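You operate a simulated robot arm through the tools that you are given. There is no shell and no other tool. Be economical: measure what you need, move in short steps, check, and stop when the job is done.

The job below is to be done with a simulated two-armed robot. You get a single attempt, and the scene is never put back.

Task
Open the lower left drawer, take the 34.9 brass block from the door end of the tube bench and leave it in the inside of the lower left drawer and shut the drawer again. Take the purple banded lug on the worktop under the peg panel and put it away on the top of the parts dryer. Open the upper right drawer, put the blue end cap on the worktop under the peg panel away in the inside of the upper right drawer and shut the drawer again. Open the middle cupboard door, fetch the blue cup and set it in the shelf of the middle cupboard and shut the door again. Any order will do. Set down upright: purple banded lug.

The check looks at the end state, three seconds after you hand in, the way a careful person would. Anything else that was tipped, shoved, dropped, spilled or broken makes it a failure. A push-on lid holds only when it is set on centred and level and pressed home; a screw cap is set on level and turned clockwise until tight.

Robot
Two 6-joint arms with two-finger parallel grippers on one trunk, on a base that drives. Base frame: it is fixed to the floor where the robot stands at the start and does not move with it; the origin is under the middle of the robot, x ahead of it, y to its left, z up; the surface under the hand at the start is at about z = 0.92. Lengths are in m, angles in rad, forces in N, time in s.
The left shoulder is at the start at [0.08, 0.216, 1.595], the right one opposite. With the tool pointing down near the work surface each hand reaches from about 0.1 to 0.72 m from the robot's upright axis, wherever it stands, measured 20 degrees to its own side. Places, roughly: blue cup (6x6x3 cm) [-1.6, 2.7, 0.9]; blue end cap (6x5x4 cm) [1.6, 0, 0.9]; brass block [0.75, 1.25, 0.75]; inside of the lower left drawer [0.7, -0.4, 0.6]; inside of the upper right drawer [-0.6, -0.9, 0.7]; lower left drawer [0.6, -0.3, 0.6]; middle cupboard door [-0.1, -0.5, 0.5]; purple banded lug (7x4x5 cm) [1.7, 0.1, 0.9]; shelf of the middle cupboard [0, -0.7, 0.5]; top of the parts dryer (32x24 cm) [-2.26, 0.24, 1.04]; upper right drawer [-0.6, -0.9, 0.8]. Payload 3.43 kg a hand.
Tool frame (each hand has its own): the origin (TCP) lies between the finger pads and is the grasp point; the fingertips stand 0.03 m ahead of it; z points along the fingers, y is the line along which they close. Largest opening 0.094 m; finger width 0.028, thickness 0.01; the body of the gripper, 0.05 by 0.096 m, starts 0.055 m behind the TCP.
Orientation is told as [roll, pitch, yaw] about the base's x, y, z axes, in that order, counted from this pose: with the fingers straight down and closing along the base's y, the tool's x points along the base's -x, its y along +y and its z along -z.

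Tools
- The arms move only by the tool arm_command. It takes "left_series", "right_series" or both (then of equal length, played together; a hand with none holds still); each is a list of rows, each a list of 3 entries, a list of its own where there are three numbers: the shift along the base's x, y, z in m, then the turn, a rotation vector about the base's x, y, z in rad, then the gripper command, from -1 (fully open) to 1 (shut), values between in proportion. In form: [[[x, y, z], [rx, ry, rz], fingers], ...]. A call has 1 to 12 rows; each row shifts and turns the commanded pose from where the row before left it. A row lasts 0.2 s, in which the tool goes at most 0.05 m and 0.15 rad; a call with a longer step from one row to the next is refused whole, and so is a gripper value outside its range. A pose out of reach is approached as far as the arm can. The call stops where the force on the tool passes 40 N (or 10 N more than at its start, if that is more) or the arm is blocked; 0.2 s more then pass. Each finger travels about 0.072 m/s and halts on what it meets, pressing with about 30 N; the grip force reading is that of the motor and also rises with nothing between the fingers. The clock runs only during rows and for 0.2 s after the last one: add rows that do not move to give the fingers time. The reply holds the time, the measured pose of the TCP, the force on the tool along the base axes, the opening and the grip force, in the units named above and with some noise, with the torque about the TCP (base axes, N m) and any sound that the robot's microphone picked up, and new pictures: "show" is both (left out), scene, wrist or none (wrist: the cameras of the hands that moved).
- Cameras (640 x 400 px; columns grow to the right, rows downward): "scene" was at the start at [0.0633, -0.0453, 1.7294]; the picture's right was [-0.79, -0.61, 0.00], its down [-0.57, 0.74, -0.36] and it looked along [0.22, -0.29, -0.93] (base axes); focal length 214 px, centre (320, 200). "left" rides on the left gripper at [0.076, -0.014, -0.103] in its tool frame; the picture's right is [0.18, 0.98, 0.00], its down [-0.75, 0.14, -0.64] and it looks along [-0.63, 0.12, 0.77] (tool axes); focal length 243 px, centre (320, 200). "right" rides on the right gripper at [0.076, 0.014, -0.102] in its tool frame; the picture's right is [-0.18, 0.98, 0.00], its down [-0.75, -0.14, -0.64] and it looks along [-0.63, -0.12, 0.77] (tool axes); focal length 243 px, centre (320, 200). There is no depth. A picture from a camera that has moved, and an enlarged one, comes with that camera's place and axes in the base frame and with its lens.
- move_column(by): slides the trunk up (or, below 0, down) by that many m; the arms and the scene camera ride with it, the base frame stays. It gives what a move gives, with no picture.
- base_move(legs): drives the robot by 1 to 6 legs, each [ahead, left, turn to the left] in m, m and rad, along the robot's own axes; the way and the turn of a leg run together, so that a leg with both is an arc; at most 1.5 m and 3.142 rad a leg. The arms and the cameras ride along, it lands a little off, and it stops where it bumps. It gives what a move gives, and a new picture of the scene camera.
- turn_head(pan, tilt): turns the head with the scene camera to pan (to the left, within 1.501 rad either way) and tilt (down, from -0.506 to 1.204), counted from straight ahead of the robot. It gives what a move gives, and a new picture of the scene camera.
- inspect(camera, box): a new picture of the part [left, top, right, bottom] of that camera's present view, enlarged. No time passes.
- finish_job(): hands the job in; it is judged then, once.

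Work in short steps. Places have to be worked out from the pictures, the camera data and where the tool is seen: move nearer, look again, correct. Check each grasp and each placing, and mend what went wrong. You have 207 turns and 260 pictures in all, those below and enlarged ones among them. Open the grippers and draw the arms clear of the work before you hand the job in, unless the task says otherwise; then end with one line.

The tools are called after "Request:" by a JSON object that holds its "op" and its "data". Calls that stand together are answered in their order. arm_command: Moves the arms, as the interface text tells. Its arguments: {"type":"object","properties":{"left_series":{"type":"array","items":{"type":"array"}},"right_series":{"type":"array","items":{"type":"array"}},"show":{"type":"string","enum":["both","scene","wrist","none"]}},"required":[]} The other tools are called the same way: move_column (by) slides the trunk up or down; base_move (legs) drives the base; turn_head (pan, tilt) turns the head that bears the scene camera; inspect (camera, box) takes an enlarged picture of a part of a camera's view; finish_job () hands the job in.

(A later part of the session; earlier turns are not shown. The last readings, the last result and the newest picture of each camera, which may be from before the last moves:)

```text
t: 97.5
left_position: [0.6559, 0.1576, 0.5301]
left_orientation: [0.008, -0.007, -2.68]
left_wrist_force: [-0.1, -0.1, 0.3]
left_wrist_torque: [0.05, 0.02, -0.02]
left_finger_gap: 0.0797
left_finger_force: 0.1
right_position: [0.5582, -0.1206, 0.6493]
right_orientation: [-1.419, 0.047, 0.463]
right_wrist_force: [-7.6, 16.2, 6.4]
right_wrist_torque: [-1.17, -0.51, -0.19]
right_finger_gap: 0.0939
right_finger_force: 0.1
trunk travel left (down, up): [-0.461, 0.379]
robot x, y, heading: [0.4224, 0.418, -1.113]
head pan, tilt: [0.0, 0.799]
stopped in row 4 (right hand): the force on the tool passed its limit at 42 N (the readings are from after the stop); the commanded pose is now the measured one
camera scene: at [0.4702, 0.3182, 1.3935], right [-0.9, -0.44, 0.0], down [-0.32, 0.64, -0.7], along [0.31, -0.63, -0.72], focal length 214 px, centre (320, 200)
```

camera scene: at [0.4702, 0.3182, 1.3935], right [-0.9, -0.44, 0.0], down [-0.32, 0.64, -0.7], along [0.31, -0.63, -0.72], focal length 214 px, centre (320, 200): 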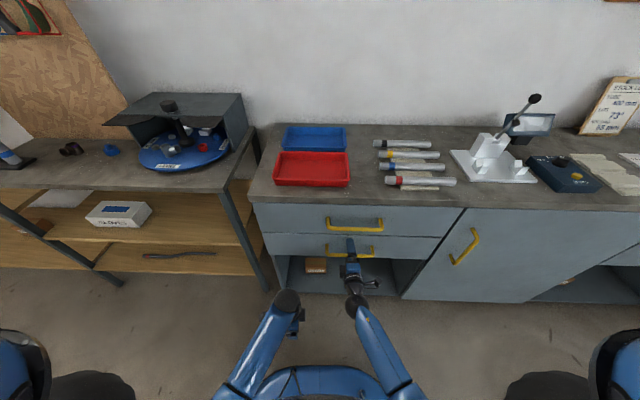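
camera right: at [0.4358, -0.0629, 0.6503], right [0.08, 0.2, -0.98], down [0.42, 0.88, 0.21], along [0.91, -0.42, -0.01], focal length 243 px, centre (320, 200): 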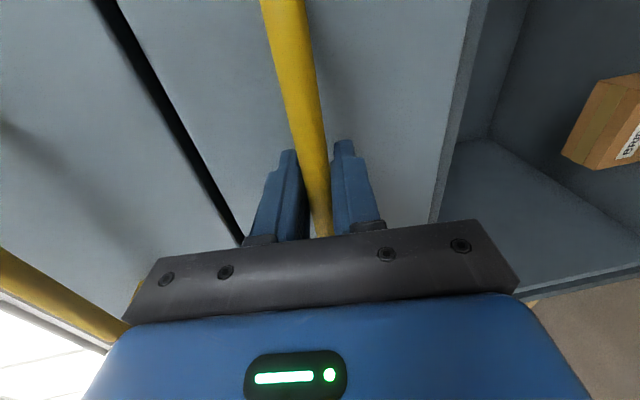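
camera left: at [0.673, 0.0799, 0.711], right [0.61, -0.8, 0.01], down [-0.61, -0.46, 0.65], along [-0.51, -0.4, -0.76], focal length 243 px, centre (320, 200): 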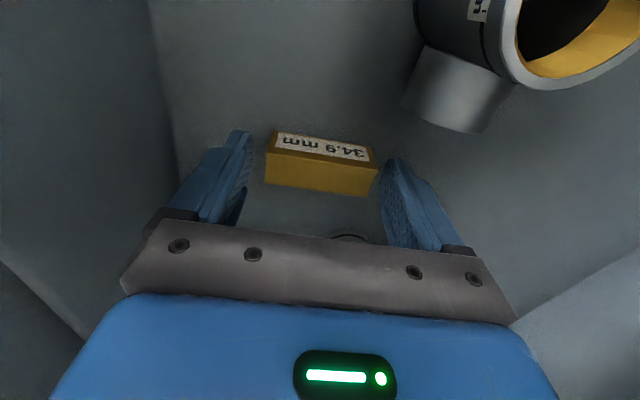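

Drawer is shut. I back off, raise the trunk, and drive left along the aisle to the peg-panel worktop.

Request:
{"op": "base_move", "data": {"legs": [[-0.12, 0, 0]]}}

Request:
{"op": "move_column", "data": {"by": 0.37}}

Request:
{"op": "arm_command", "data": {"right_series": [[[0, 0, 0], [0.128, 0.063, 0], -1], [[0, 0, 0], [0.128, 0.063, 0], -1], [[0, 0, 0], [0.128, 0.063, 0], -1], [[0, 0, 0], [0.128, 0.063, 0], -1], [[0, 0, 0], [0.128, 0.063, 0], -1], [[0, 0, 0], [0.128, 0.063, 0], -1], [[0, 0, 0], [0.128, 0.063, 0], -1], [[0, 0, 0], [0.128, 0.063, 0], -1], [[0, 0, 0], [0.128, 0.063, 0], -1], [[0, 0, 0], [0.128, 0.063, 0], -1]], "show": "none"}}

Request:
{"op": "base_move", "data": {"legs": [[0, 0.88, 0], [0.25, 0, 0]]}}

```text
t: 98.8
left_position: [0.604, 0.2628, 0.53]
left_orientation: [0.009, -0.009, -2.681]
left_wrist_force: [0.0, -0.2, 0.8]
left_wrist_torque: [-0.05, -0.01, 0.01]
left_finger_gap: 0.0799
left_finger_force: 0.1
right_position: [0.5065, -0.0174, 0.6487]
right_orientation: [-1.421, 0.045, 0.463]
right_wrist_force: [-0.4, 0.2, 0.2]
right_wrist_torque: [0.03, 0.02, 0.01]
right_finger_gap: 0.094
right_finger_force: 0.0
trunk travel left (down, up): [-0.461, 0.379]
robot x, y, heading: [0.3713, 0.5193, -1.107]
head pan, tilt: [0.0, 0.799]
camera scene: at [0.4181, 0.423, 1.3934], right [-0.9, -0.44, 0.0], down [-0.32, 0.64, -0.7], along [0.31, -0.62, -0.72], focal length 214 px, centre (320, 200)
```

scene: 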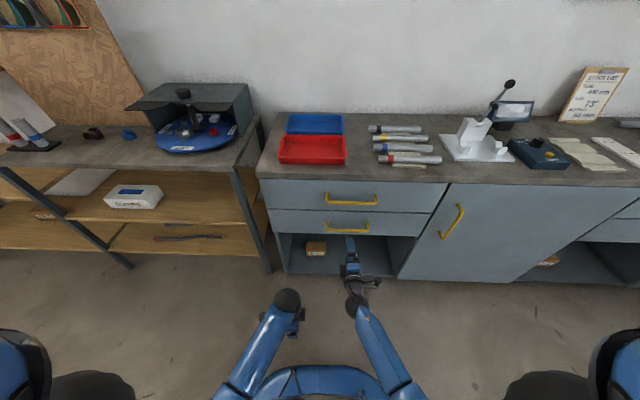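

```text
t: 102.4
left_position: [0.6033, 0.2617, 0.8996]
left_orientation: [0.009, -0.008, -2.679]
left_wrist_force: [-0.8, 0.3, -0.5]
left_wrist_torque: [0.03, -0.01, 0.04]
left_finger_gap: 0.0797
left_finger_force: 0.0
right_position: [0.5061, -0.0156, 1.0177]
right_orientation: [-1.422, 0.045, 0.465]
right_wrist_force: [-0.1, -1.0, -0.4]
right_wrist_torque: [0.0, 0.03, -0.02]
right_finger_gap: 0.0937
right_finger_force: 0.0
trunk travel left (down, up): [-0.831, 0.009]
robot x, y, heading: [0.373, 0.5206, -1.117]
head pan, tilt: [0.0, 0.799]
```

```text
t: 104.6
left_position: [0.6045, 0.2622, 0.9003]
left_orientation: [0.008, -0.01, -2.678]
left_wrist_force: [0.5, 0.2, -0.2]
left_wrist_torque: [0.02, 0.0, -0.06]
left_finger_gap: 0.0796
left_finger_force: 0.1
right_position: [0.5072, -0.0165, 1.0178]
right_orientation: [0.008, 0.0, 0.505]
right_wrist_force: [0.2, -1.4, -0.2]
right_wrist_torque: [0.05, -0.03, 0.01]
right_finger_gap: 0.0941
right_finger_force: 0.0
trunk travel left (down, up): [-0.831, 0.009]
robot x, y, heading: [0.3652, 0.522, -1.108]
head pan, tilt: [0.0, 0.799]
```

```text
t: 107.4
left_position: [0.9998, 0.4528, 0.8998]
left_orientation: [0.008, -0.008, -2.546]
left_wrist_force: [-0.2, 0.0, 0.0]
left_wrist_torque: [0.01, -0.01, 0.02]
left_finger_gap: 0.08
left_finger_force: 0.0
right_position: [0.9406, 0.1642, 1.0182]
right_orientation: [0.006, 0.001, 0.635]
right_wrist_force: [0.1, 0.0, -0.8]
right_wrist_torque: [-0.03, 0.0, -0.02]
right_finger_gap: 0.0939
right_finger_force: 0.0
trunk travel left (down, up): [-0.831, 0.009]
robot x, y, heading: [0.7295, 0.6801, -0.975]
head pan, tilt: [0.0, 0.799]
stopped in leg 1: the robot was blocked; the commanded pose is now the measured one
camera scene: at [0.7939, 0.5874, 1.7634], right [-0.83, -0.56, 0.0], down [-0.4, 0.59, -0.7], along [0.39, -0.58, -0.72], focal length 214 px, centre (320, 200)
```

scene: 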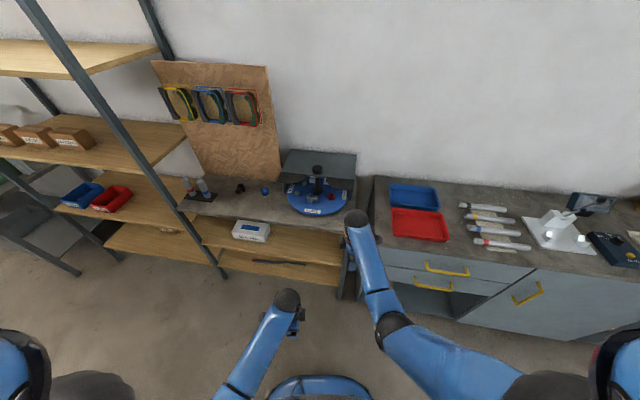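

The rear bumped the tube bench corner. I move forward away from it first, straighten, then slide left.

Request:
{"op": "base_move", "data": {"legs": [[0.17, 0, -0.13], [0, 0.6, 0], [0.05, 0, 0]]}}

```text
t: 112.4
left_position: [1.605, 0.5035, 0.9024]
left_orientation: [0.018, -0.009, -2.676]
left_wrist_force: [0.4, 0.6, 0.0]
left_wrist_torque: [-0.07, -0.03, 0.03]
left_finger_gap: 0.0797
left_finger_force: 0.1
right_position: [1.5087, 0.2265, 1.0235]
right_orientation: [-0.003, 0.002, 0.507]
right_wrist_force: [-0.4, 1.2, 1.1]
right_wrist_torque: [-0.04, -0.05, 0.0]
right_finger_gap: 0.0939
right_finger_force: 0.1
trunk travel left (down, up): [-0.831, 0.009]
robot x, y, heading: [1.3715, 0.7558, -1.105]
head pan, tilt: [0.0, 0.799]
camera scene: at [1.4141, 0.6709, 1.7646], right [-0.89, -0.45, 0.0], down [-0.32, 0.63, -0.7], along [0.32, -0.63, -0.71], focal length 214 px, centre (320, 200)
```

scene: 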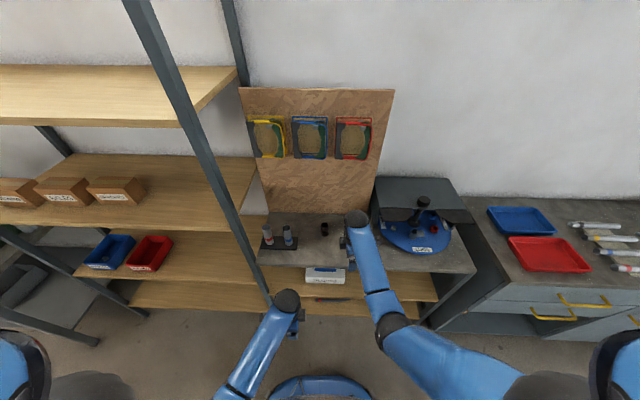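

I rotate both hands back to the nominal yaw (pulling the right one back) before stepping in.

Request:
{"op": "arm_command", "data": {"right_series": [[[-0.02, 0.04, 0], [0, 0, -0.146], -1], [[-0.02, 0.04, 0], [0, 0, -0.146], -1], [[0, 0, 0], [0, 0, -0.146], -1], [[0, 0, 0], [0, 0, -0.146], -1], [[0, 0, 0], [0, 0, -0.146], -1], [[0, 0, 0], [0, 0, -0.146], -1], [[0, 0, 0], [0, 0, -0.146], -1], [[0, 0, 0], [0, 0, -0.146], -1], [[0, 0, 0], [0, 0, -0.146], -1], [[0, 0, 0], [0, 0, -0.146], -1], [[0, 0, 0], [0, 0, -0.146], -1]], "left_series": [[[0, 0, 0.04], [0, 0, 0.143], -1], [[0, 0, 0.04], [0, 0, 0.143], -1], [[0, 0, 0.04], [0, 0, 0.143], -1], [[0, 0, 0], [0, 0, 0.143], -1], [[0, 0, 0], [0, 0, 0.143], -1], [[0, 0, 0], [0, 0, 0.143], -1], [[0, 0, 0], [0, 0, 0.143], -1], [[0, 0, 0], [0, 0, 0.143], -1], [[0, 0, 0], [0, 0, 0.143], -1], [[0, 0, 0], [0, 0, 0.143], -1], [[0, 0, 0], [0, 0, 0.143], -1]], "show": "none"}}

Request:
{"op": "base_move", "data": {"legs": [[0, -0.1, 0]]}}

Request:
{"op": "inspect", "data": {"camera": "scene", "box": [250, 170, 410, 270]}}

```text
t: 114.8
left_position: [1.6085, 0.4979, 1.0193]
left_orientation: [0.008, -0.005, -1.101]
left_wrist_force: [0.0, 0.1, 0.5]
left_wrist_torque: [0.03, -0.02, 0.02]
left_finger_gap: 0.0939
left_finger_force: 0.1
right_position: [1.4728, 0.2982, 1.0167]
right_orientation: [0.007, 0.002, -1.102]
right_wrist_force: [0.3, 0.4, -0.4]
right_wrist_torque: [-0.01, -0.01, 0.0]
right_finger_gap: 0.0943
right_finger_force: 0.0
trunk travel left (down, up): [-0.831, 0.009]
robot x, y, heading: [1.375, 0.7562, -1.105]
head pan, tilt: [0.0, 0.799]
```

```text
t: 115.9
left_position: [1.525, 0.4575, 1.0183]
left_orientation: [0.002, -0.007, -1.104]
left_wrist_force: [0.3, 0.4, 1.0]
left_wrist_torque: [-0.04, 0.03, 0.02]
left_finger_gap: 0.0942
left_finger_force: 0.1
right_position: [1.3904, 0.2574, 1.0175]
right_orientation: [-0.001, 0.001, -1.098]
right_wrist_force: [0.6, -0.4, 0.6]
right_wrist_torque: [-0.03, 0.04, 0.0]
right_finger_gap: 0.0941
right_finger_force: 0.1
trunk travel left (down, up): [-0.831, 0.009]
robot x, y, heading: [1.2834, 0.7166, -1.103]
head pan, tilt: [0.0, 0.799]
camera scene: at [1.3441, 0.6182, 1.7634], right [-0.89, -0.45, 0.01], down [-0.33, 0.64, -0.7], along [0.31, -0.63, -0.72], focal length 214 px, centre (320, 200)
```

scene: 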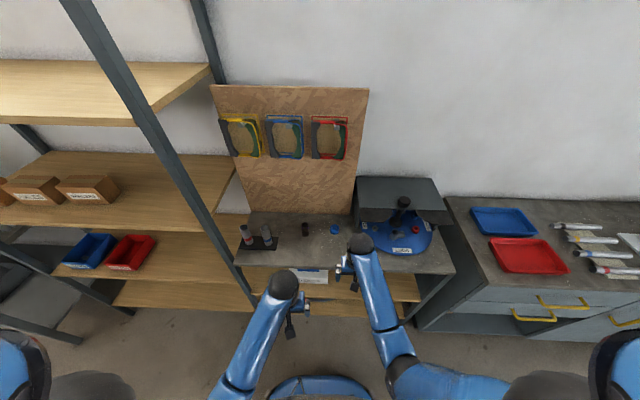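

```text
4.00 times, centred on (330, 220) of scene
camera zoom: at [1.3441, 0.6182, 1.7634], right [-0.89, -0.45, 0.01], down [-0.33, 0.64, -0.7], along [0.31, -0.63, -0.72], focal length 858 px, centre (280, 120)
```

zoom: 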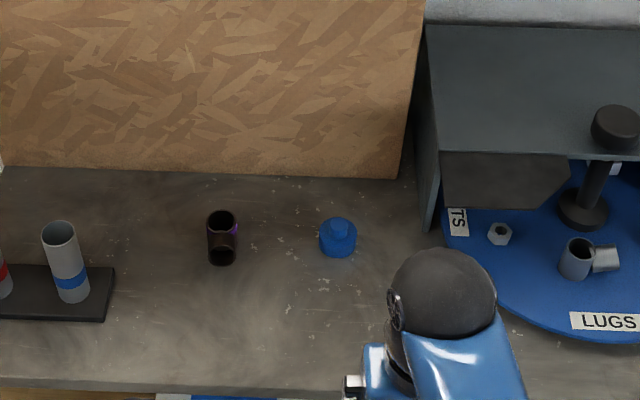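

Lug ≈ (1.67, 0.10), cap ≈ (1.55, 0.044). I drive in 12 cm and bring the left hand over the lug.

Request:
{"op": "base_move", "data": {"legs": [[0.12, 0, 0]]}}

Request:
{"op": "arm_command", "data": {"left_series": [[[0.019, -0.043, 0], [0, 0, 0], -1], [[0.019, -0.043, 0], [0, 0, 0], -1], [[0.019, -0.043, 0], [0, 0, 0], -1], [[0.019, -0.043, 0], [0, 0, 0], -1], [[0, 0, 0], [0, 0, 0], -1]], "show": "wrist"}}

```text
t: 117.2
left_position: [1.5737, 0.3515, 1.0207]
left_orientation: [0.005, -0.012, -1.102]
left_wrist_force: [0.1, 0.5, -0.2]
left_wrist_torque: [-0.04, -0.04, 0.03]
left_finger_gap: 0.0941
left_finger_force: 0.1
right_position: [1.4366, 0.1525, 1.0197]
right_orientation: [0.006, -0.004, -1.099]
right_wrist_force: [0.3, 0.9, 0.2]
right_wrist_torque: [-0.02, 0.01, 0.0]
right_finger_gap: 0.0942
right_finger_force: 0.1
trunk travel left (down, up): [-0.831, 0.009]
robot x, y, heading: [1.3351, 0.6033, -1.11]
head pan, tilt: [0.0, 0.799]
camera scene: at [1.3853, 0.514, 1.7641], right [-0.89, -0.45, 0.0], down [-0.32, 0.64, -0.7], along [0.31, -0.63, -0.71], focal length 214 px, centre (320, 200)
```

scene: 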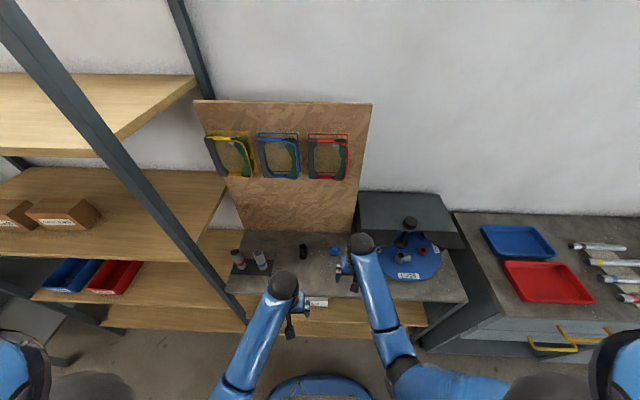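

```text
t: 118.4
left_position: [1.646, 0.1745, 1.0185]
left_orientation: [0.009, -0.006, -1.103]
left_wrist_force: [0.6, 0.3, 0.4]
left_wrist_torque: [-0.02, -0.04, -0.04]
left_finger_gap: 0.0939
left_finger_force: 0.0
right_position: [1.4361, 0.1485, 1.0175]
right_orientation: [0.007, 0.0, -1.098]
right_wrist_force: [0.3, 0.1, 0.0]
right_wrist_torque: [-0.03, 0.01, 0.01]
right_finger_gap: 0.0941
right_finger_force: 0.2
trunk travel left (down, up): [-0.831, 0.009]
robot x, y, heading: [1.3394, 0.6041, -1.11]
head pan, tilt: [0.0, 0.799]
camera left: at [1.5988, 0.237, 1.1203], right [0.79, 0.61, 0.01], down [0.46, -0.61, 0.65], along [0.4, -0.51, -0.76], focal length 243 px, centre (320, 200)
```

left: 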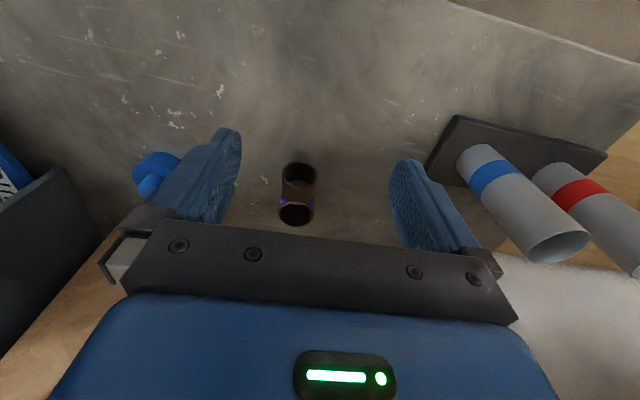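

The lug stands upright, its side stub toward me. I move over its body at (1.669, 0.112) and look.

Request:
{"op": "arm_command", "data": {"left_series": [[[0.012, -0.031, -0.01], [0, 0, 0], -1], [[0.012, -0.031, -0.01], [0, 0, 0], -1], [[0, 0, 0], [0, 0, 0], -1]], "show": "wrist"}}

```text
t: 119.2
left_position: [1.6719, 0.1126, 0.9985]
left_orientation: [0.011, -0.009, -1.103]
left_wrist_force: [0.3, 0.3, -0.9]
left_wrist_torque: [0.01, -0.01, -0.02]
left_finger_gap: 0.094
left_finger_force: 0.0
right_position: [1.4379, 0.1487, 1.0181]
right_orientation: [0.008, 0.001, -1.1]
right_wrist_force: [0.1, 0.3, 0.4]
right_wrist_torque: [0.02, 0.01, -0.01]
right_finger_gap: 0.0941
right_finger_force: 0.1
trunk travel left (down, up): [-0.831, 0.009]
robot x, y, heading: [1.3379, 0.6078, -1.109]
head pan, tilt: [0.0, 0.799]
camera left: at [1.6236, 0.1751, 1.1003], right [0.79, 0.61, 0.01], down [0.46, -0.61, 0.65], along [0.4, -0.51, -0.76], focal length 243 px, centre (320, 200)
```

left: 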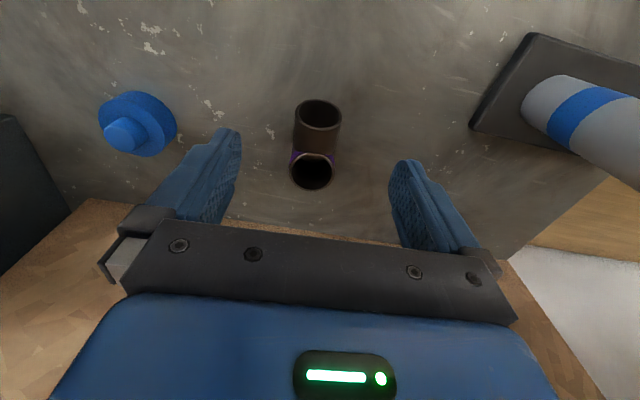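

I zoom in to understand the lug's posture.

Request:
{"op": "inspect", "data": {"camera": "left", "box": [240, 80, 400, 200]}}

```text
3.33 times, centred on (320, 140) of left
camera zoom: at [1.6236, 0.1751, 1.1003], right [0.79, 0.61, 0.01], down [0.46, -0.61, 0.65], along [0.4, -0.51, -0.76], focal length 809 px, centre (320, 400)
```

zoom: 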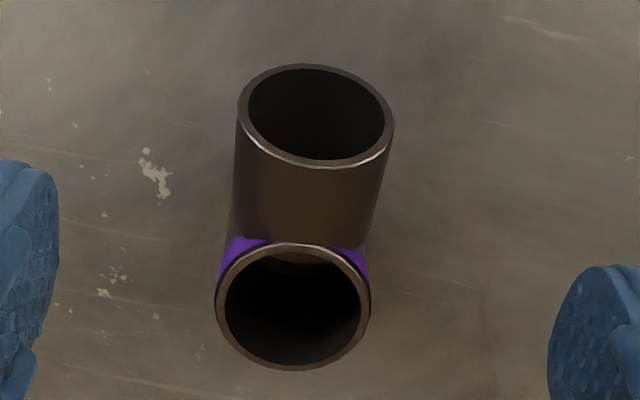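

Triangulation: top ring at (1.687, 0.083, ~0.935), worktop about 0.885. I move forward 3 cm and down 3 cm.

Request:
{"op": "arm_command", "data": {"left_series": [[[0.015, -0.03, 0], [0, 0, 0], -1], [[0, 0, -0.03], [0, 0, 0], -1], [[0, 0, 0], [0, 0, 0], -1]], "show": "wrist"}}

```text
t: 120.0
left_position: [1.6875, 0.0839, 0.9697]
left_orientation: [0.009, -0.009, -1.103]
left_wrist_force: [0.0, -0.3, 0.4]
left_wrist_torque: [-0.05, -0.02, 0.01]
left_finger_gap: 0.0942
left_finger_force: 0.1
right_position: [1.437, 0.1489, 1.0174]
right_orientation: [0.006, -0.001, -1.1]
right_wrist_force: [0.2, -0.2, 0.7]
right_wrist_torque: [-0.03, -0.02, 0.01]
right_finger_gap: 0.094
right_finger_force: 0.1
trunk travel left (down, up): [-0.831, 0.009]
robot x, y, heading: [1.3368, 0.6051, -1.108]
head pan, tilt: [0.0, 0.799]
camera left: at [1.6395, 0.1467, 1.0709], right [0.79, 0.61, 0.01], down [0.46, -0.61, 0.65], along [0.4, -0.51, -0.76], focal length 243 px, centre (320, 200)
```

left: 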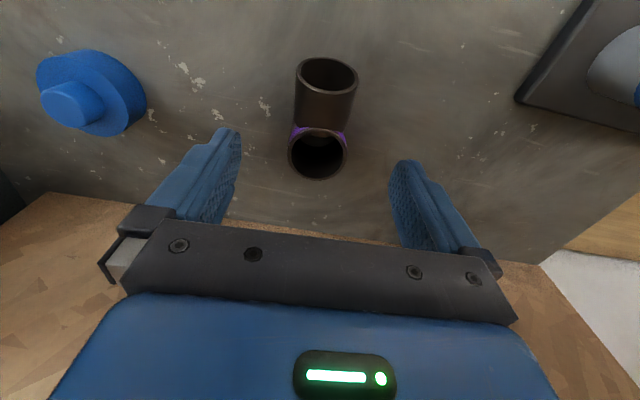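

Ring is on the tool axis. I descend 4 cm.

Request:
{"op": "arm_command", "data": {"left_series": [[[0, 0, -0.02], [0, 0, 0], -1], [[0, 0, -0.015], [0, 0, 0], -1], [[0, 0, -0.007], [0, 0, 0], -1], [[0, 0, 0], [0, 0, 0], -1]], "show": "wrist"}}

```text
t: 121.0
left_position: [1.6867, 0.0826, 0.9298]
left_orientation: [0.008, -0.012, -1.104]
left_wrist_force: [1.4, 0.2, 21.0]
left_wrist_torque: [-0.19, 1.07, 0.03]
left_finger_gap: 0.0932
left_finger_force: 0.2
right_position: [1.4359, 0.1495, 1.0182]
right_orientation: [0.007, 0.0, -1.1]
right_wrist_force: [0.0, -0.2, -1.2]
right_wrist_torque: [-0.02, 0.01, 0.03]
right_finger_gap: 0.0941
right_finger_force: 0.1
trunk travel left (down, up): [-0.831, 0.009]
robot x, y, heading: [1.3365, 0.6054, -1.108]
head pan, tilt: [0.0, 0.799]
camera left: at [1.6393, 0.146, 1.0316], right [0.79, 0.61, 0.0], down [0.46, -0.6, 0.65], along [0.4, -0.52, -0.76], focal length 243 px, centre (320, 200)
```

left: 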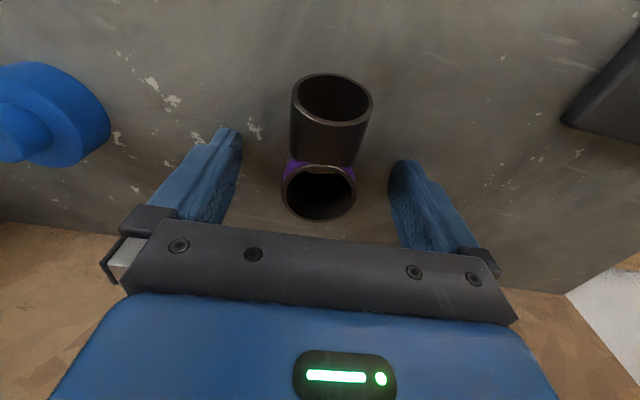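

The tips touched the worktop (~z 0.90). I raise 5 mm and close on the body.

Request:
{"op": "arm_command", "data": {"left_series": [[[0, 0, 0.005], [0, 0, 0], -1], [[0, 0, 0], [0, 0, 0], 0], [[0, 0, 0], [0, 0, 0], 0.5], [[0, 0, 0], [0, 0, 0], 1], [[0, 0, 0], [0, 0, 0], 1], [[0, 0, 0], [0, 0, 0], 1]], "show": "wrist"}}

```text
t: 122.4
left_position: [1.688, 0.0821, 0.9326]
left_orientation: [0.008, -0.008, -1.104]
left_wrist_force: [0.3, -0.8, -0.1]
left_wrist_torque: [0.0, -0.03, -0.02]
left_finger_gap: 0.0359
left_finger_force: 29.9
right_position: [1.4368, 0.1481, 1.0182]
right_orientation: [0.007, 0.001, -1.099]
right_wrist_force: [-0.1, 0.6, 0.0]
right_wrist_torque: [0.02, 0.0, -0.01]
right_finger_gap: 0.094
right_finger_force: 0.0
trunk travel left (down, up): [-0.831, 0.009]
robot x, y, heading: [1.3386, 0.6038, -1.103]
head pan, tilt: [0.0, 0.799]
camera left: at [1.6397, 0.1458, 1.0335], right [0.79, 0.61, 0.01], down [0.46, -0.61, 0.65], along [0.4, -0.51, -0.76], focal length 243 px, centre (320, 200)
```

left: 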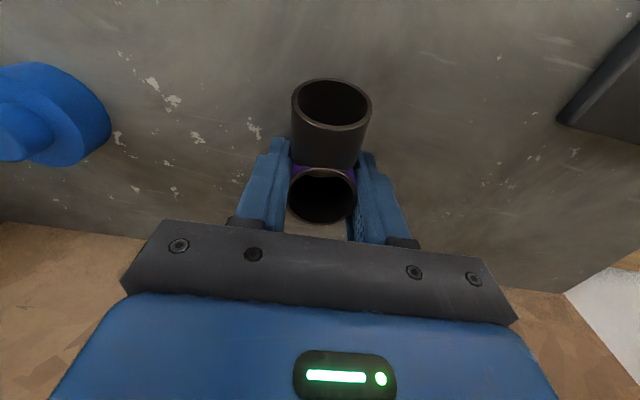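

Gripped at 36 mm. I lift it and look at the scene close-up.

Request:
{"op": "arm_command", "data": {"left_series": [[[0, 0, 0.03], [0, 0, 0], 1], [[0, 0, 0.04], [0, 0, 0], 1], [[0, 0, 0.02], [0, 0, 0], 1], [[0, 0, 0], [0, 0, 0], 1]], "show": "wrist"}}

Request:
{"op": "inspect", "data": {"camera": "right", "box": [0, 0, 640, 400]}}

```text
t: 123.4
left_position: [1.6878, 0.0824, 1.0219]
left_orientation: [0.011, -0.006, -1.102]
left_wrist_force: [0.3, -0.2, -0.5]
left_wrist_torque: [-0.02, -0.02, 0.0]
left_finger_gap: 0.036
left_finger_force: 30.4
right_position: [1.4376, 0.1472, 1.0175]
right_orientation: [0.007, 0.003, -1.099]
right_wrist_force: [-0.1, 0.0, -0.4]
right_wrist_torque: [0.01, -0.02, 0.03]
right_finger_gap: 0.0943
right_finger_force: 0.0
trunk travel left (down, up): [-0.831, 0.009]
robot x, y, heading: [1.3349, 0.6023, -1.102]
head pan, tilt: [0.0, 0.799]
camera left: at [1.6401, 0.1448, 1.1239], right [0.79, 0.61, 0.01], down [0.46, -0.61, 0.65], along [0.4, -0.51, -0.76], focal length 243 px, centre (320, 200)
```

left: 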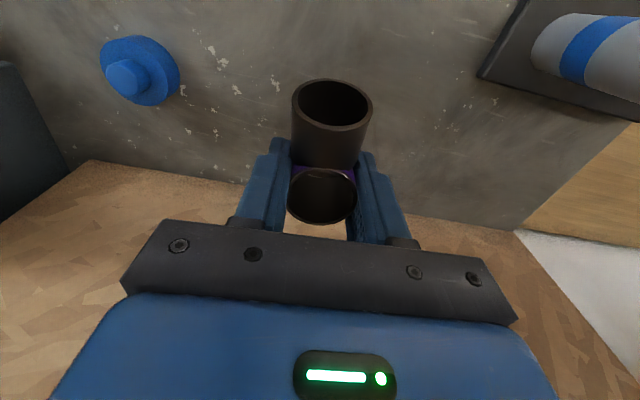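

```text
1.00 times, centred on (320, 200) of right (not enlarged: the box is as wide or as high as the picture)
camera zoom: at [1.4152, 0.2205, 1.1198], right [0.96, 0.28, 0.01], down [0.21, -0.74, 0.64], along [0.19, -0.61, -0.77], focal length 243 px, centre (320, 200)
```

zoom: 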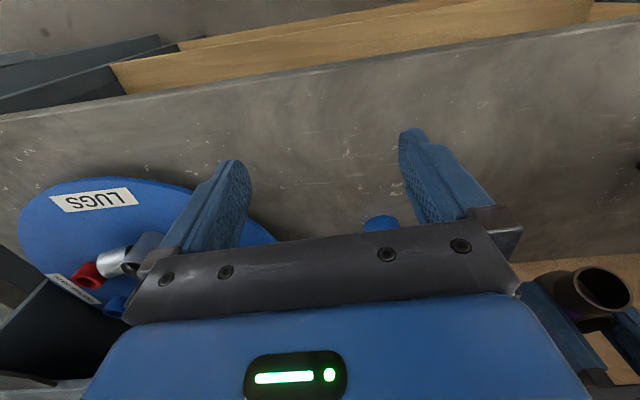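

Light shows through the vertical bore, so the lug hangs upright. I retract the left hand and bring the right hand over the cap at about (1.563, 0.035).

Request:
{"op": "arm_command", "data": {"left_series": [[[-0.02, 0.045, 0], [0, 0, 0], 1], [[-0.02, 0.045, 0], [0, 0, 0], 1], [[-0.02, 0.045, 0], [0, 0, 0], 1], [[-0.01, 0.045, 0], [0, 0, 0], 1], [[0, 0, 0], [0, 0, 0], 1], [[0, 0, 0], [0, 0, 0], 1], [[0, 0, 0], [0, 0, 0], 1], [[0, 0, 0], [0, 0, 0], 1]], "right_series": [[[0, 0, 0], [0, 0, 0], -1], [[0, 0, 0], [0, 0, 0], -1], [[0.03, -0.025, 0], [0, 0, 0], -1], [[0.03, -0.025, 0], [0, 0, 0], -1], [[0.03, -0.025, 0], [0, 0, 0], -1], [[0.03, -0.02, 0], [0, 0, 0], -1], [[0, 0, 0], [0, 0, 0], -1], [[0, 0, 0], [0, 0, 0], -1]], "show": "wrist"}}

```text
t: 125.2
left_position: [1.6166, 0.2638, 1.0232]
left_orientation: [0.009, -0.006, -1.103]
left_wrist_force: [-0.3, 0.3, -0.4]
left_wrist_torque: [-0.01, -0.01, 0.02]
left_finger_gap: 0.0361
left_finger_force: 30.2
right_position: [1.5583, 0.0538, 1.0184]
right_orientation: [0.008, 0.0, -1.102]
right_wrist_force: [1.0, -0.6, 0.1]
right_wrist_torque: [0.01, 0.02, 0.0]
right_finger_gap: 0.094
right_finger_force: 0.1
trunk travel left (down, up): [-0.831, 0.009]
robot x, y, heading: [1.3365, 0.6036, -1.105]
head pan, tilt: [0.0, 0.799]
camera right: at [1.5351, 0.1272, 1.1209], right [0.96, 0.28, 0.01], down [0.21, -0.74, 0.64], along [0.19, -0.61, -0.77], focal length 243 px, centre (320, 200)
camera left: at [1.5684, 0.3265, 1.1246], right [0.79, 0.61, 0.01], down [0.46, -0.61, 0.65], along [0.4, -0.51, -0.76], focal length 243 px, centre (320, 200)
```

right: 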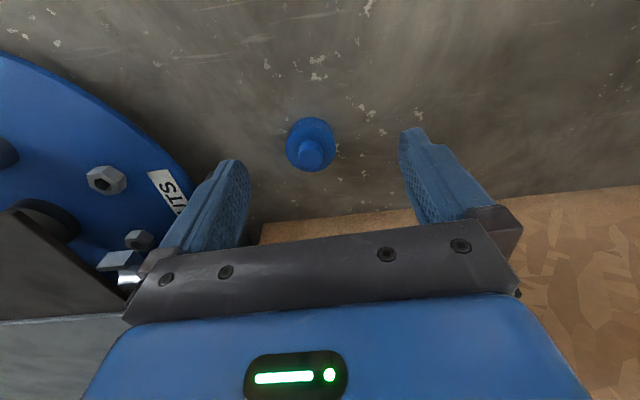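
left: 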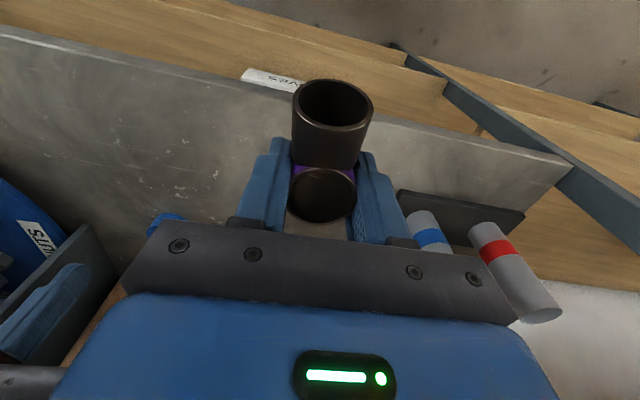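

Cap is ~2.3 cm ahead and 0.7 cm right of the tool axis. I correct and descend.

Request:
{"op": "arm_command", "data": {"right_series": [[[0.004, -0.0235, 0], [0, 0, 0], -1], [[0, 0, -0.03], [0, 0, 0], -1], [[0, 0, -0.02], [0, 0, 0], -1], [[0, 0, 0], [0, 0, 0], -1]], "show": "wrist"}}

```text
t: 126.2
left_position: [1.6175, 0.2644, 1.0218]
left_orientation: [0.009, -0.007, -1.103]
left_wrist_force: [0.6, -0.5, -0.8]
left_wrist_torque: [-0.02, 0.0, 0.01]
left_finger_gap: 0.0358
left_finger_force: 29.9
right_position: [1.5611, 0.0287, 0.9666]
right_orientation: [0.007, 0.002, -1.1]
right_wrist_force: [-0.2, -0.3, -0.4]
right_wrist_torque: [-0.01, -0.02, 0.0]
right_finger_gap: 0.0939
right_finger_force: 0.0
trunk travel left (down, up): [-0.831, 0.009]
robot x, y, heading: [1.3337, 0.604, -1.106]
head pan, tilt: [0.0, 0.799]
camera right: at [1.5393, 0.102, 1.0695], right [0.96, 0.28, 0.01], down [0.21, -0.74, 0.64], along [0.19, -0.61, -0.77], focal length 243 px, centre (320, 200)
```

right: 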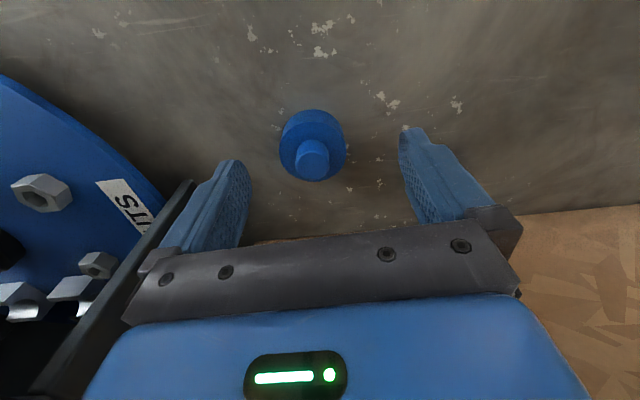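

Well aligned; I nudge 5 mm right, descend 3.3 cm and close.

Request:
{"op": "arm_command", "data": {"right_series": [[[-0.004, -0.002, -0.02], [0, 0, 0], -1], [[0, 0, -0.012], [0, 0, 0], -1], [[0, 0, 0], [0, 0, 0], -0.3], [[0, 0, 0], [0, 0, 0], 0.2], [[0, 0, 0], [0, 0, 0], 1], [[0, 0, 0], [0, 0, 0], 1], [[0, 0, 0], [0, 0, 0], 1]], "show": "wrist"}}

```text
t: 127.8
left_position: [1.6171, 0.2652, 1.0225]
left_orientation: [0.009, -0.006, -1.102]
left_wrist_force: [0.5, 0.3, -1.4]
left_wrist_torque: [-0.02, 0.0, 0.0]
left_finger_gap: 0.0358
left_finger_force: 29.4
right_position: [1.5574, 0.0265, 0.9351]
right_orientation: [0.008, 0.001, -1.101]
right_wrist_force: [0.3, 0.5, -0.4]
right_wrist_torque: [0.01, 0.0, 0.0]
right_finger_gap: 0.048
right_finger_force: 30.1
trunk travel left (down, up): [-0.831, 0.009]
robot x, y, heading: [1.3397, 0.6017, -1.106]
head pan, tilt: [0.0, 0.799]
camera right: at [1.5349, 0.1001, 1.0377], right [0.96, 0.28, 0.01], down [0.21, -0.74, 0.64], along [0.19, -0.61, -0.77], focal length 243 px, centre (320, 200)
```

right: 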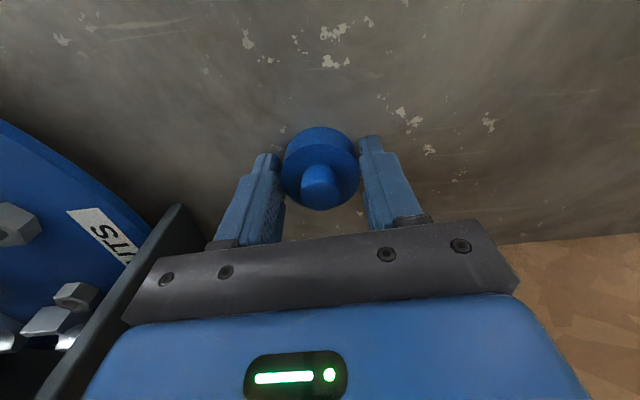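

Cap gripped (48 mm). I lift and draw both hands back.

Request:
{"op": "arm_command", "data": {"right_series": [[[0, 0, 0.03], [0, 0, 0], 1], [[0, 0, 0.045], [0, 0, 0], 1], [[-0.02, 0.04, 0.01], [0, 0, 0], 1], [[-0.02, 0.04, 0], [0, 0, 0], 1], [[-0.02, 0.04, 0], [0, 0, 0], 1], [[-0.02, 0.04, 0], [0, 0, 0], 1]], "left_series": [[[0, 0, 0], [0, 0, 0], 1], [[0, 0, 0], [0, 0, 0], 1], [[0, 0, 0], [0, 0, 0], 1], [[0, 0, 0], [0, 0, 0], 1], [[0, 0, 0], [0, 0, 0], 1], [[0, 0, 0], [0, 0, 0], 1]], "show": "wrist"}}

```text
t: 129.2
left_position: [1.6167, 0.2641, 1.0236]
left_orientation: [0.008, -0.009, -1.102]
left_wrist_force: [-0.5, 0.7, -0.5]
left_wrist_torque: [-0.02, -0.01, 0.02]
left_finger_gap: 0.0362
left_finger_force: 30.4
right_position: [1.4755, 0.1887, 1.0226]
right_orientation: [0.007, -0.001, -1.101]
right_wrist_force: [0.8, -1.1, -0.5]
right_wrist_torque: [-0.01, -0.01, 0.0]
right_finger_gap: 0.0478
right_finger_force: 30.1
trunk travel left (down, up): [-0.831, 0.009]
robot x, y, heading: [1.3373, 0.609, -1.105]
head pan, tilt: [0.0, 0.799]
camera right: at [1.4532, 0.2617, 1.1244], right [0.96, 0.28, 0.01], down [0.21, -0.74, 0.64], along [0.19, -0.61, -0.77], focal length 243 px, centre (320, 200)
camera left: at [1.5682, 0.3268, 1.1249], right [0.79, 0.61, 0.01], down [0.46, -0.61, 0.65], along [0.4, -0.51, -0.76], focal length 243 px, centre (320, 200)
```

right: 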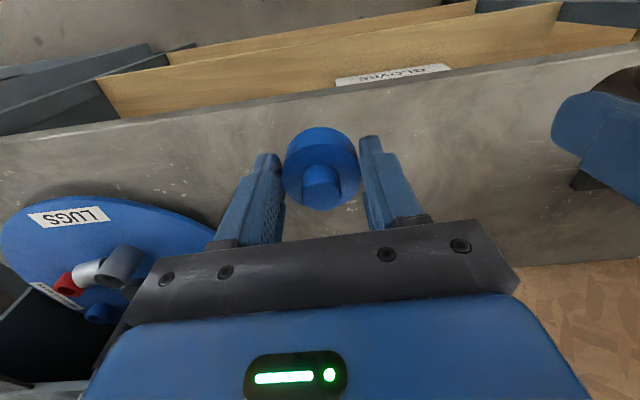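
left: 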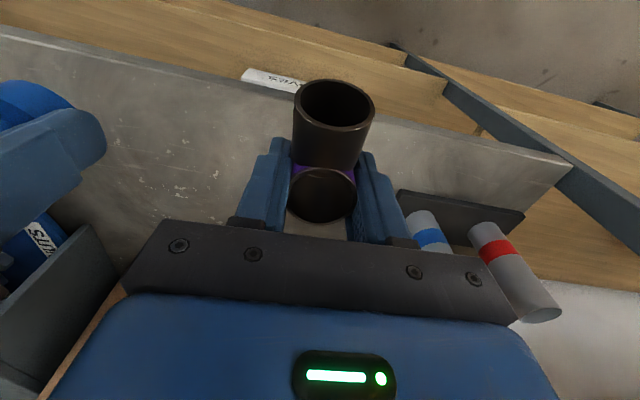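

Both parts are held. I back off, slide right out of the aisle, and turn to look toward the dryer.

Request:
{"op": "base_move", "data": {"legs": [[-0.17, 0, 0], [0, -1.3, 0], [0, 0, -2.0]]}}

Request:
{"op": "turn_head", "data": {"pan": 0.0, "tilt": 0.45}}

```text
t: 141.6
left_position: [-0.3231, 0.0471, 1.0223]
left_orientation: [0.009, -0.007, -3.086]
left_wrist_force: [0.3, 0.7, -1.2]
left_wrist_torque: [-0.01, 0.02, 0.0]
left_finger_gap: 0.0357
left_finger_force: 29.8
right_position: [-0.3367, 0.2073, 1.0218]
right_orientation: [0.006, 0.003, -3.081]
right_wrist_force: [1.1, -1.0, -0.4]
right_wrist_torque: [-0.02, 0.02, 0.04]
right_finger_gap: 0.0475
right_finger_force: 29.6
trunk travel left (down, up): [-0.831, 0.009]
robot x, y, heading: [0.1051, 0.164, -3.092]
head pan, tilt: [0.0, 0.799]
camera scene: at [-0.0095, 0.1581, 1.7634], right [-0.05, 1.0, 0.0], down [0.72, 0.04, -0.7], along [-0.7, -0.04, -0.72], focal length 214 px, centre (320, 200)
```

scene: 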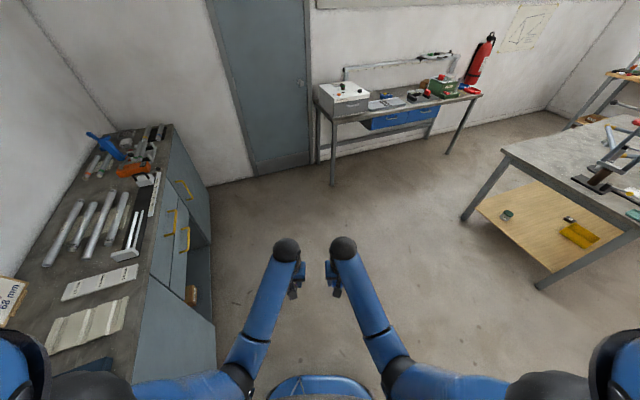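

```text
t: 142.4
left_position: [-0.3221, 0.0477, 1.0233]
left_orientation: [0.008, -0.008, -3.086]
left_wrist_force: [1.2, -1.4, -0.9]
left_wrist_torque: [-0.02, 0.0, 0.03]
left_finger_gap: 0.0358
left_finger_force: 29.8
right_position: [-0.3366, 0.2064, 1.0216]
right_orientation: [0.007, 0.0, -3.082]
right_wrist_force: [-0.3, 0.1, -0.4]
right_wrist_torque: [-0.01, -0.03, 0.03]
right_finger_gap: 0.0479
right_finger_force: 30.2
trunk travel left (down, up): [-0.831, 0.009]
robot x, y, heading: [0.1003, 0.1647, -3.084]
head pan, tilt: [0.0, 0.45]
camera scene: at [-0.0207, 0.1578, 1.7937], right [-0.05, 1.0, 0.0], down [0.44, 0.02, -0.9], along [-0.9, -0.05, -0.44], focal length 214 px, centre (320, 200)
```

scene: 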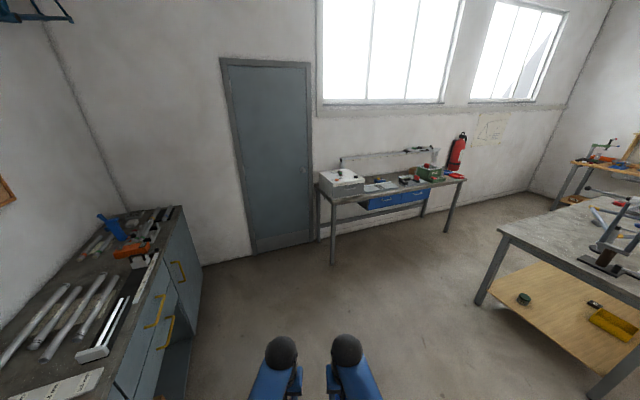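

The grey box on the table by the door looks like the parts dryer; I zoom on it, and on the tables for the cup.

Request:
{"op": "inspect", "data": {"camera": "scene", "box": [300, 140, 480, 252]}}

Request:
{"op": "inspect", "data": {"camera": "scene", "box": [460, 120, 640, 232]}}

```text
3.56 times, centred on (390, 196) of scene
camera zoom: at [-0.0207, 0.1578, 1.7937], right [-0.05, 1.0, 0.0], down [0.44, 0.02, -0.9], along [-0.9, -0.05, -0.44], focal length 763 px, centre (71, 214)
```

zoom: 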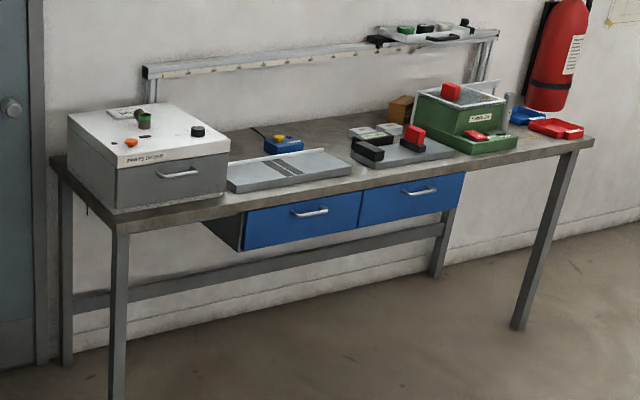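

```text
3.56 times, centred on (550, 176) of scene
camera zoom: at [-0.0207, 0.1578, 1.7937], right [-0.05, 1.0, 0.0], down [0.44, 0.02, -0.9], along [-0.9, -0.05, -0.44], focal length 763 px, centre (-498, 285)
```

zoom: 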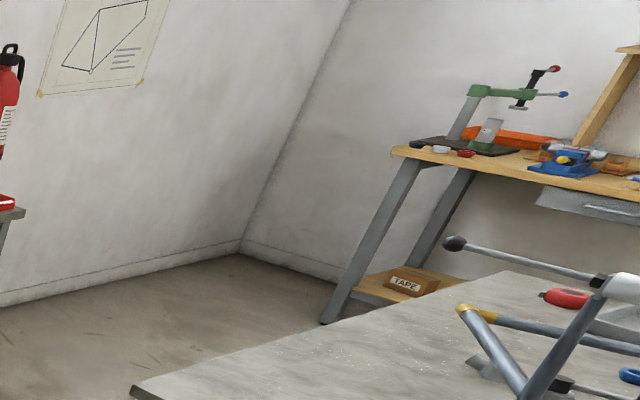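

I drive to the parts dryer, stopping a little short to look.

Request:
{"op": "base_move", "data": {"legs": [[0, 0, 0.39], [0.65, 0, 0], [0.45, -0.6, 0], [0, -0.5, 0]]}}

Request:
{"op": "turn_head", "data": {"pan": 0.2, "tilt": 0.7}}

```text
t: 153.4
left_position: [-1.7098, 0.4094, 1.0235]
left_orientation: [0.009, -0.009, -2.696]
left_wrist_force: [1.2, 0.3, -0.7]
left_wrist_torque: [0.03, 0.04, 0.01]
left_finger_gap: 0.0355
left_finger_force: 29.7
right_position: [-1.7835, 0.551, 1.0224]
right_orientation: [0.005, 0.002, -2.692]
right_wrist_force: [-0.3, 0.1, 0.9]
right_wrist_torque: [0.02, -0.01, 0.0]
right_finger_gap: 0.0481
right_finger_force: 29.6
trunk travel left (down, up): [-0.831, 0.009]
robot x, y, heading: [-1.363, 0.682, -2.7]
head pan, tilt: [0.0, 0.45]
camera scene: at [-1.4718, 0.6255, 1.7938], right [-0.43, 0.9, 0.0], down [0.39, 0.19, -0.9], along [-0.81, -0.39, -0.44], focal length 214 px, centre (320, 200)
```

scene: 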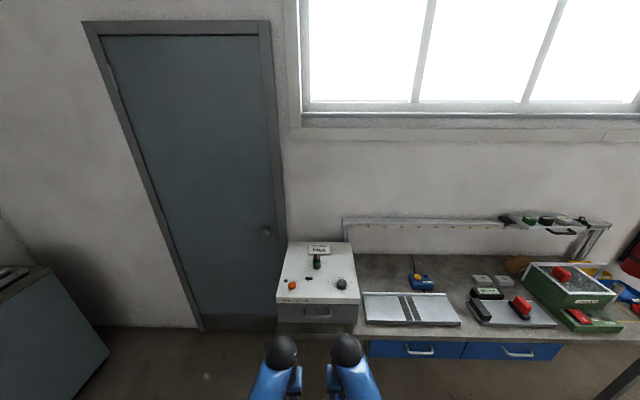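

```text
t: 154.1
left_position: [-1.7095, 0.4099, 1.0234]
left_orientation: [0.008, -0.007, -2.695]
left_wrist_force: [-0.5, -0.8, -1.6]
left_wrist_torque: [0.02, 0.04, 0.0]
left_finger_gap: 0.0356
left_finger_force: 29.4
right_position: [-1.7821, 0.5516, 1.0208]
right_orientation: [0.007, 0.003, -2.692]
right_wrist_force: [-0.3, -0.4, 1.3]
right_wrist_torque: [0.01, -0.02, -0.02]
right_finger_gap: 0.0479
right_finger_force: 30.1
trunk travel left (down, up): [-0.831, 0.009]
robot x, y, heading: [-1.3608, 0.6807, -2.692]
head pan, tilt: [0.201, 0.7]
camera scene: at [-1.458, 0.6164, 1.7717], right [-0.6, 0.8, 0.0], down [0.52, 0.39, -0.77], along [-0.61, -0.46, -0.64], focal length 214 px, centre (320, 200)
```

scene: 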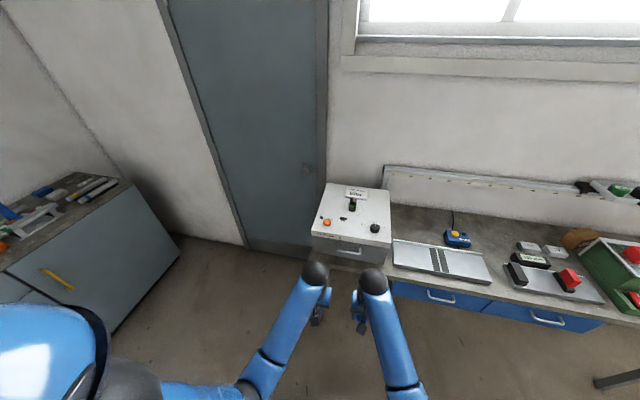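

Request:
{"op": "inspect", "data": {"camera": "scene", "box": [300, 175, 412, 245]}}

```text
5.71 times, centred on (356, 210) of scene
camera zoom: at [-1.458, 0.6164, 1.7717], right [-0.6, 0.8, 0.0], down [0.52, 0.39, -0.77], along [-0.61, -0.46, -0.64], focal length 1226 px, centre (114, 143)
```

zoom: 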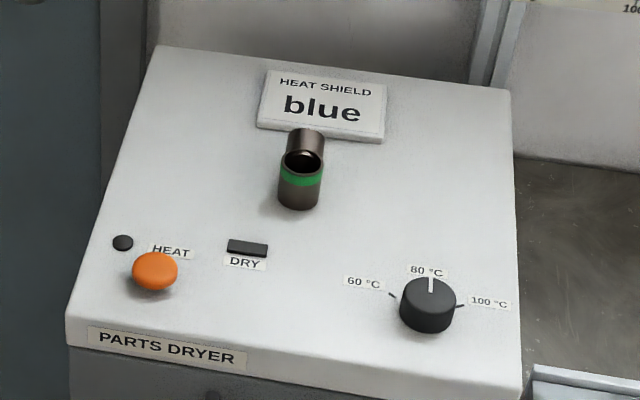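

A green-banded lug stands there in the same posture, confirming "upright". Free spot: front centre of the top. I extend and raise the left arm here, before driving in, since high poses need reach.

Request:
{"op": "arm_command", "data": {"left_series": [[[-0.036, -0.0174, 0.012], [0, 0, 0], 1], [[-0.036, -0.0174, 0.015], [0, 0, 0], 1], [[-0.036, -0.0174, 0.015], [0, 0, 0], 1], [[-0.036, -0.0174, 0.015], [0, 0, 0], 1], [[-0.036, -0.0174, 0.02], [0, 0, 0], 1], [[-0.03, -0.014, 0.02], [0, 0, 0], 1], [[0, 0, 0], [0, 0, 0], 1]], "right_series": [[[0.03, 0.015, 0], [0, 0, 0], 1], [[0.03, 0.015, 0], [0, 0, 0], 1], [[0.02, 0.01, 0], [0, 0, 0], 1], [[0, 0, 0], [0, 0, 0], 1], [[0, 0, 0], [0, 0, 0], 1], [[0, 0, 0], [0, 0, 0], 1], [[0, 0, 0], [0, 0, 0], 1]], "show": "none"}}

```text
t: 155.7
left_position: [-1.9209, 0.3088, 1.1201]
left_orientation: [0.01, -0.008, -2.694]
left_wrist_force: [-0.1, 0.0, -0.8]
left_wrist_torque: [-0.02, 0.04, 0.01]
left_finger_gap: 0.0356
left_finger_force: 29.9
right_position: [-1.7027, 0.5921, 1.0209]
right_orientation: [0.007, 0.001, -2.691]
right_wrist_force: [-0.6, 0.6, -0.8]
right_wrist_torque: [0.03, 0.01, 0.02]
right_finger_gap: 0.0478
right_finger_force: 30.1
trunk travel left (down, up): [-0.831, 0.009]
robot x, y, heading: [-1.3614, 0.6795, -2.702]
head pan, tilt: [0.201, 0.7]
```

z 1.12 reached. I look through the left camera at the dryer top.

Request:
{"op": "inspect", "data": {"camera": "left", "box": [0, 0, 640, 400]}}

Request:
{"op": "inspect", "data": {"camera": "scene", "box": [290, 165, 418, 245]}}

```text
1.00 times, centred on (320, 200) of left (not enlarged: the box is as wide or as high as the picture)
camera zoom: at [-1.8575, 0.357, 1.2217], right [0.59, -0.81, 0.01], down [-0.62, -0.45, 0.65], along [-0.52, -0.39, -0.76], focal length 243 px, centre (320, 200)
```

zoom: 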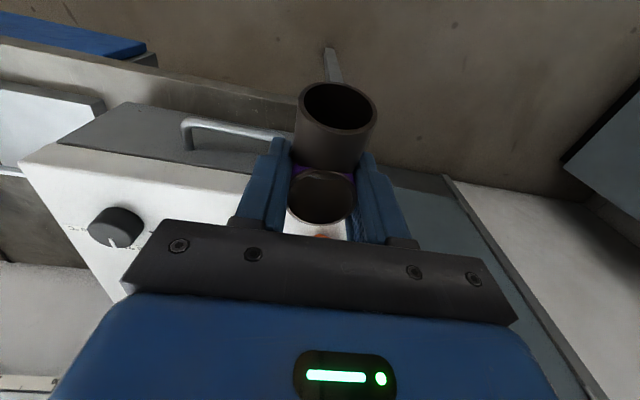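

```text
5.00 times, centred on (354, 205) of scene
camera zoom: at [-1.4575, 0.6169, 1.7717], right [-0.6, 0.8, 0.0], down [0.51, 0.39, -0.76], along [-0.61, -0.46, -0.64], focal length 1072 px, centre (150, 175)
```

zoom: 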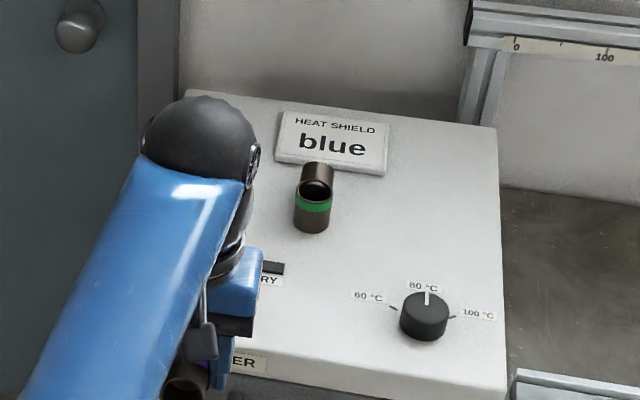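

Knob at ≈(−2.145, 0.415), target spot ≈(−2.113, 0.337), top z≈1.03. I drive 0.16 ahead and 0.11 right so the lug is over it.

Request:
{"op": "base_move", "data": {"legs": [[0.0, -0.11, 0], [0.15, 0, 0]]}}

Request:
{"op": "inspect", "data": {"camera": "left", "box": [0, 0, 640, 400]}}

```text
t: 157.9
left_position: [-2.1013, 0.3486, 1.1223]
left_orientation: [0.01, -0.011, -2.694]
left_wrist_force: [0.5, 0.2, -0.9]
left_wrist_torque: [-0.02, 0.06, -0.01]
left_finger_gap: 0.0354
left_finger_force: 29.5
right_position: [-1.8838, 0.6307, 1.023]
right_orientation: [0.008, -0.001, -2.689]
right_wrist_force: [-0.8, 0.4, 0.7]
right_wrist_torque: [0.0, 0.04, 0.04]
right_finger_gap: 0.0481
right_finger_force: 30.4
trunk travel left (down, up): [-0.831, 0.009]
robot x, y, heading: [-1.5432, 0.7183, -2.697]
head pan, tilt: [0.201, 0.7]
camera scene: at [-1.637, 0.6581, 1.7721], right [-0.6, 0.8, 0.0], down [0.51, 0.38, -0.77], along [-0.61, -0.46, -0.64], focal length 214 px, centre (320, 200)
```

scene: 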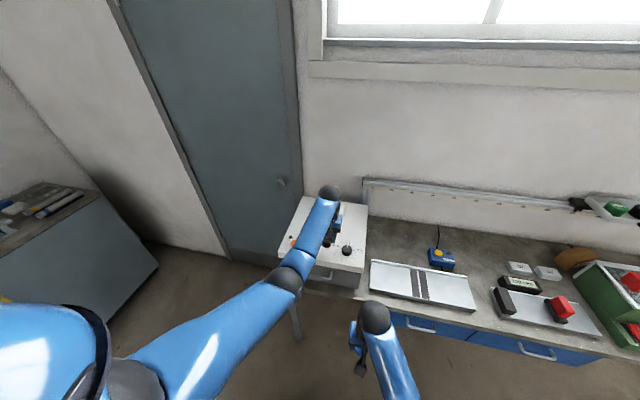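

```text
1.00 times, centred on (320, 200) of left (not enlarged: the box is as wide or as high as the picture)
camera zoom: at [-2.0375, 0.3965, 1.2235], right [0.59, -0.81, 0.01], down [-0.62, -0.44, 0.65], along [-0.52, -0.39, -0.76], focal length 243 px, centre (320, 200)
```

zoom: 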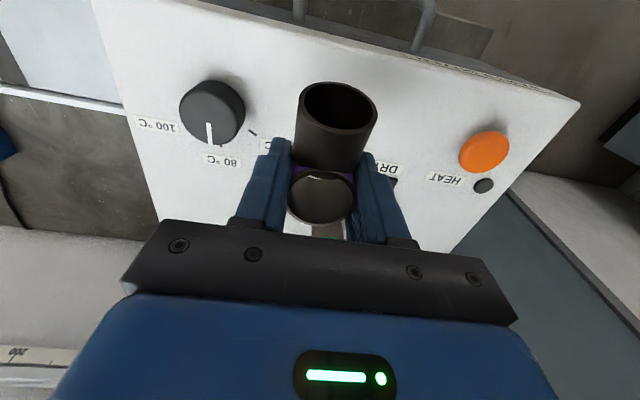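

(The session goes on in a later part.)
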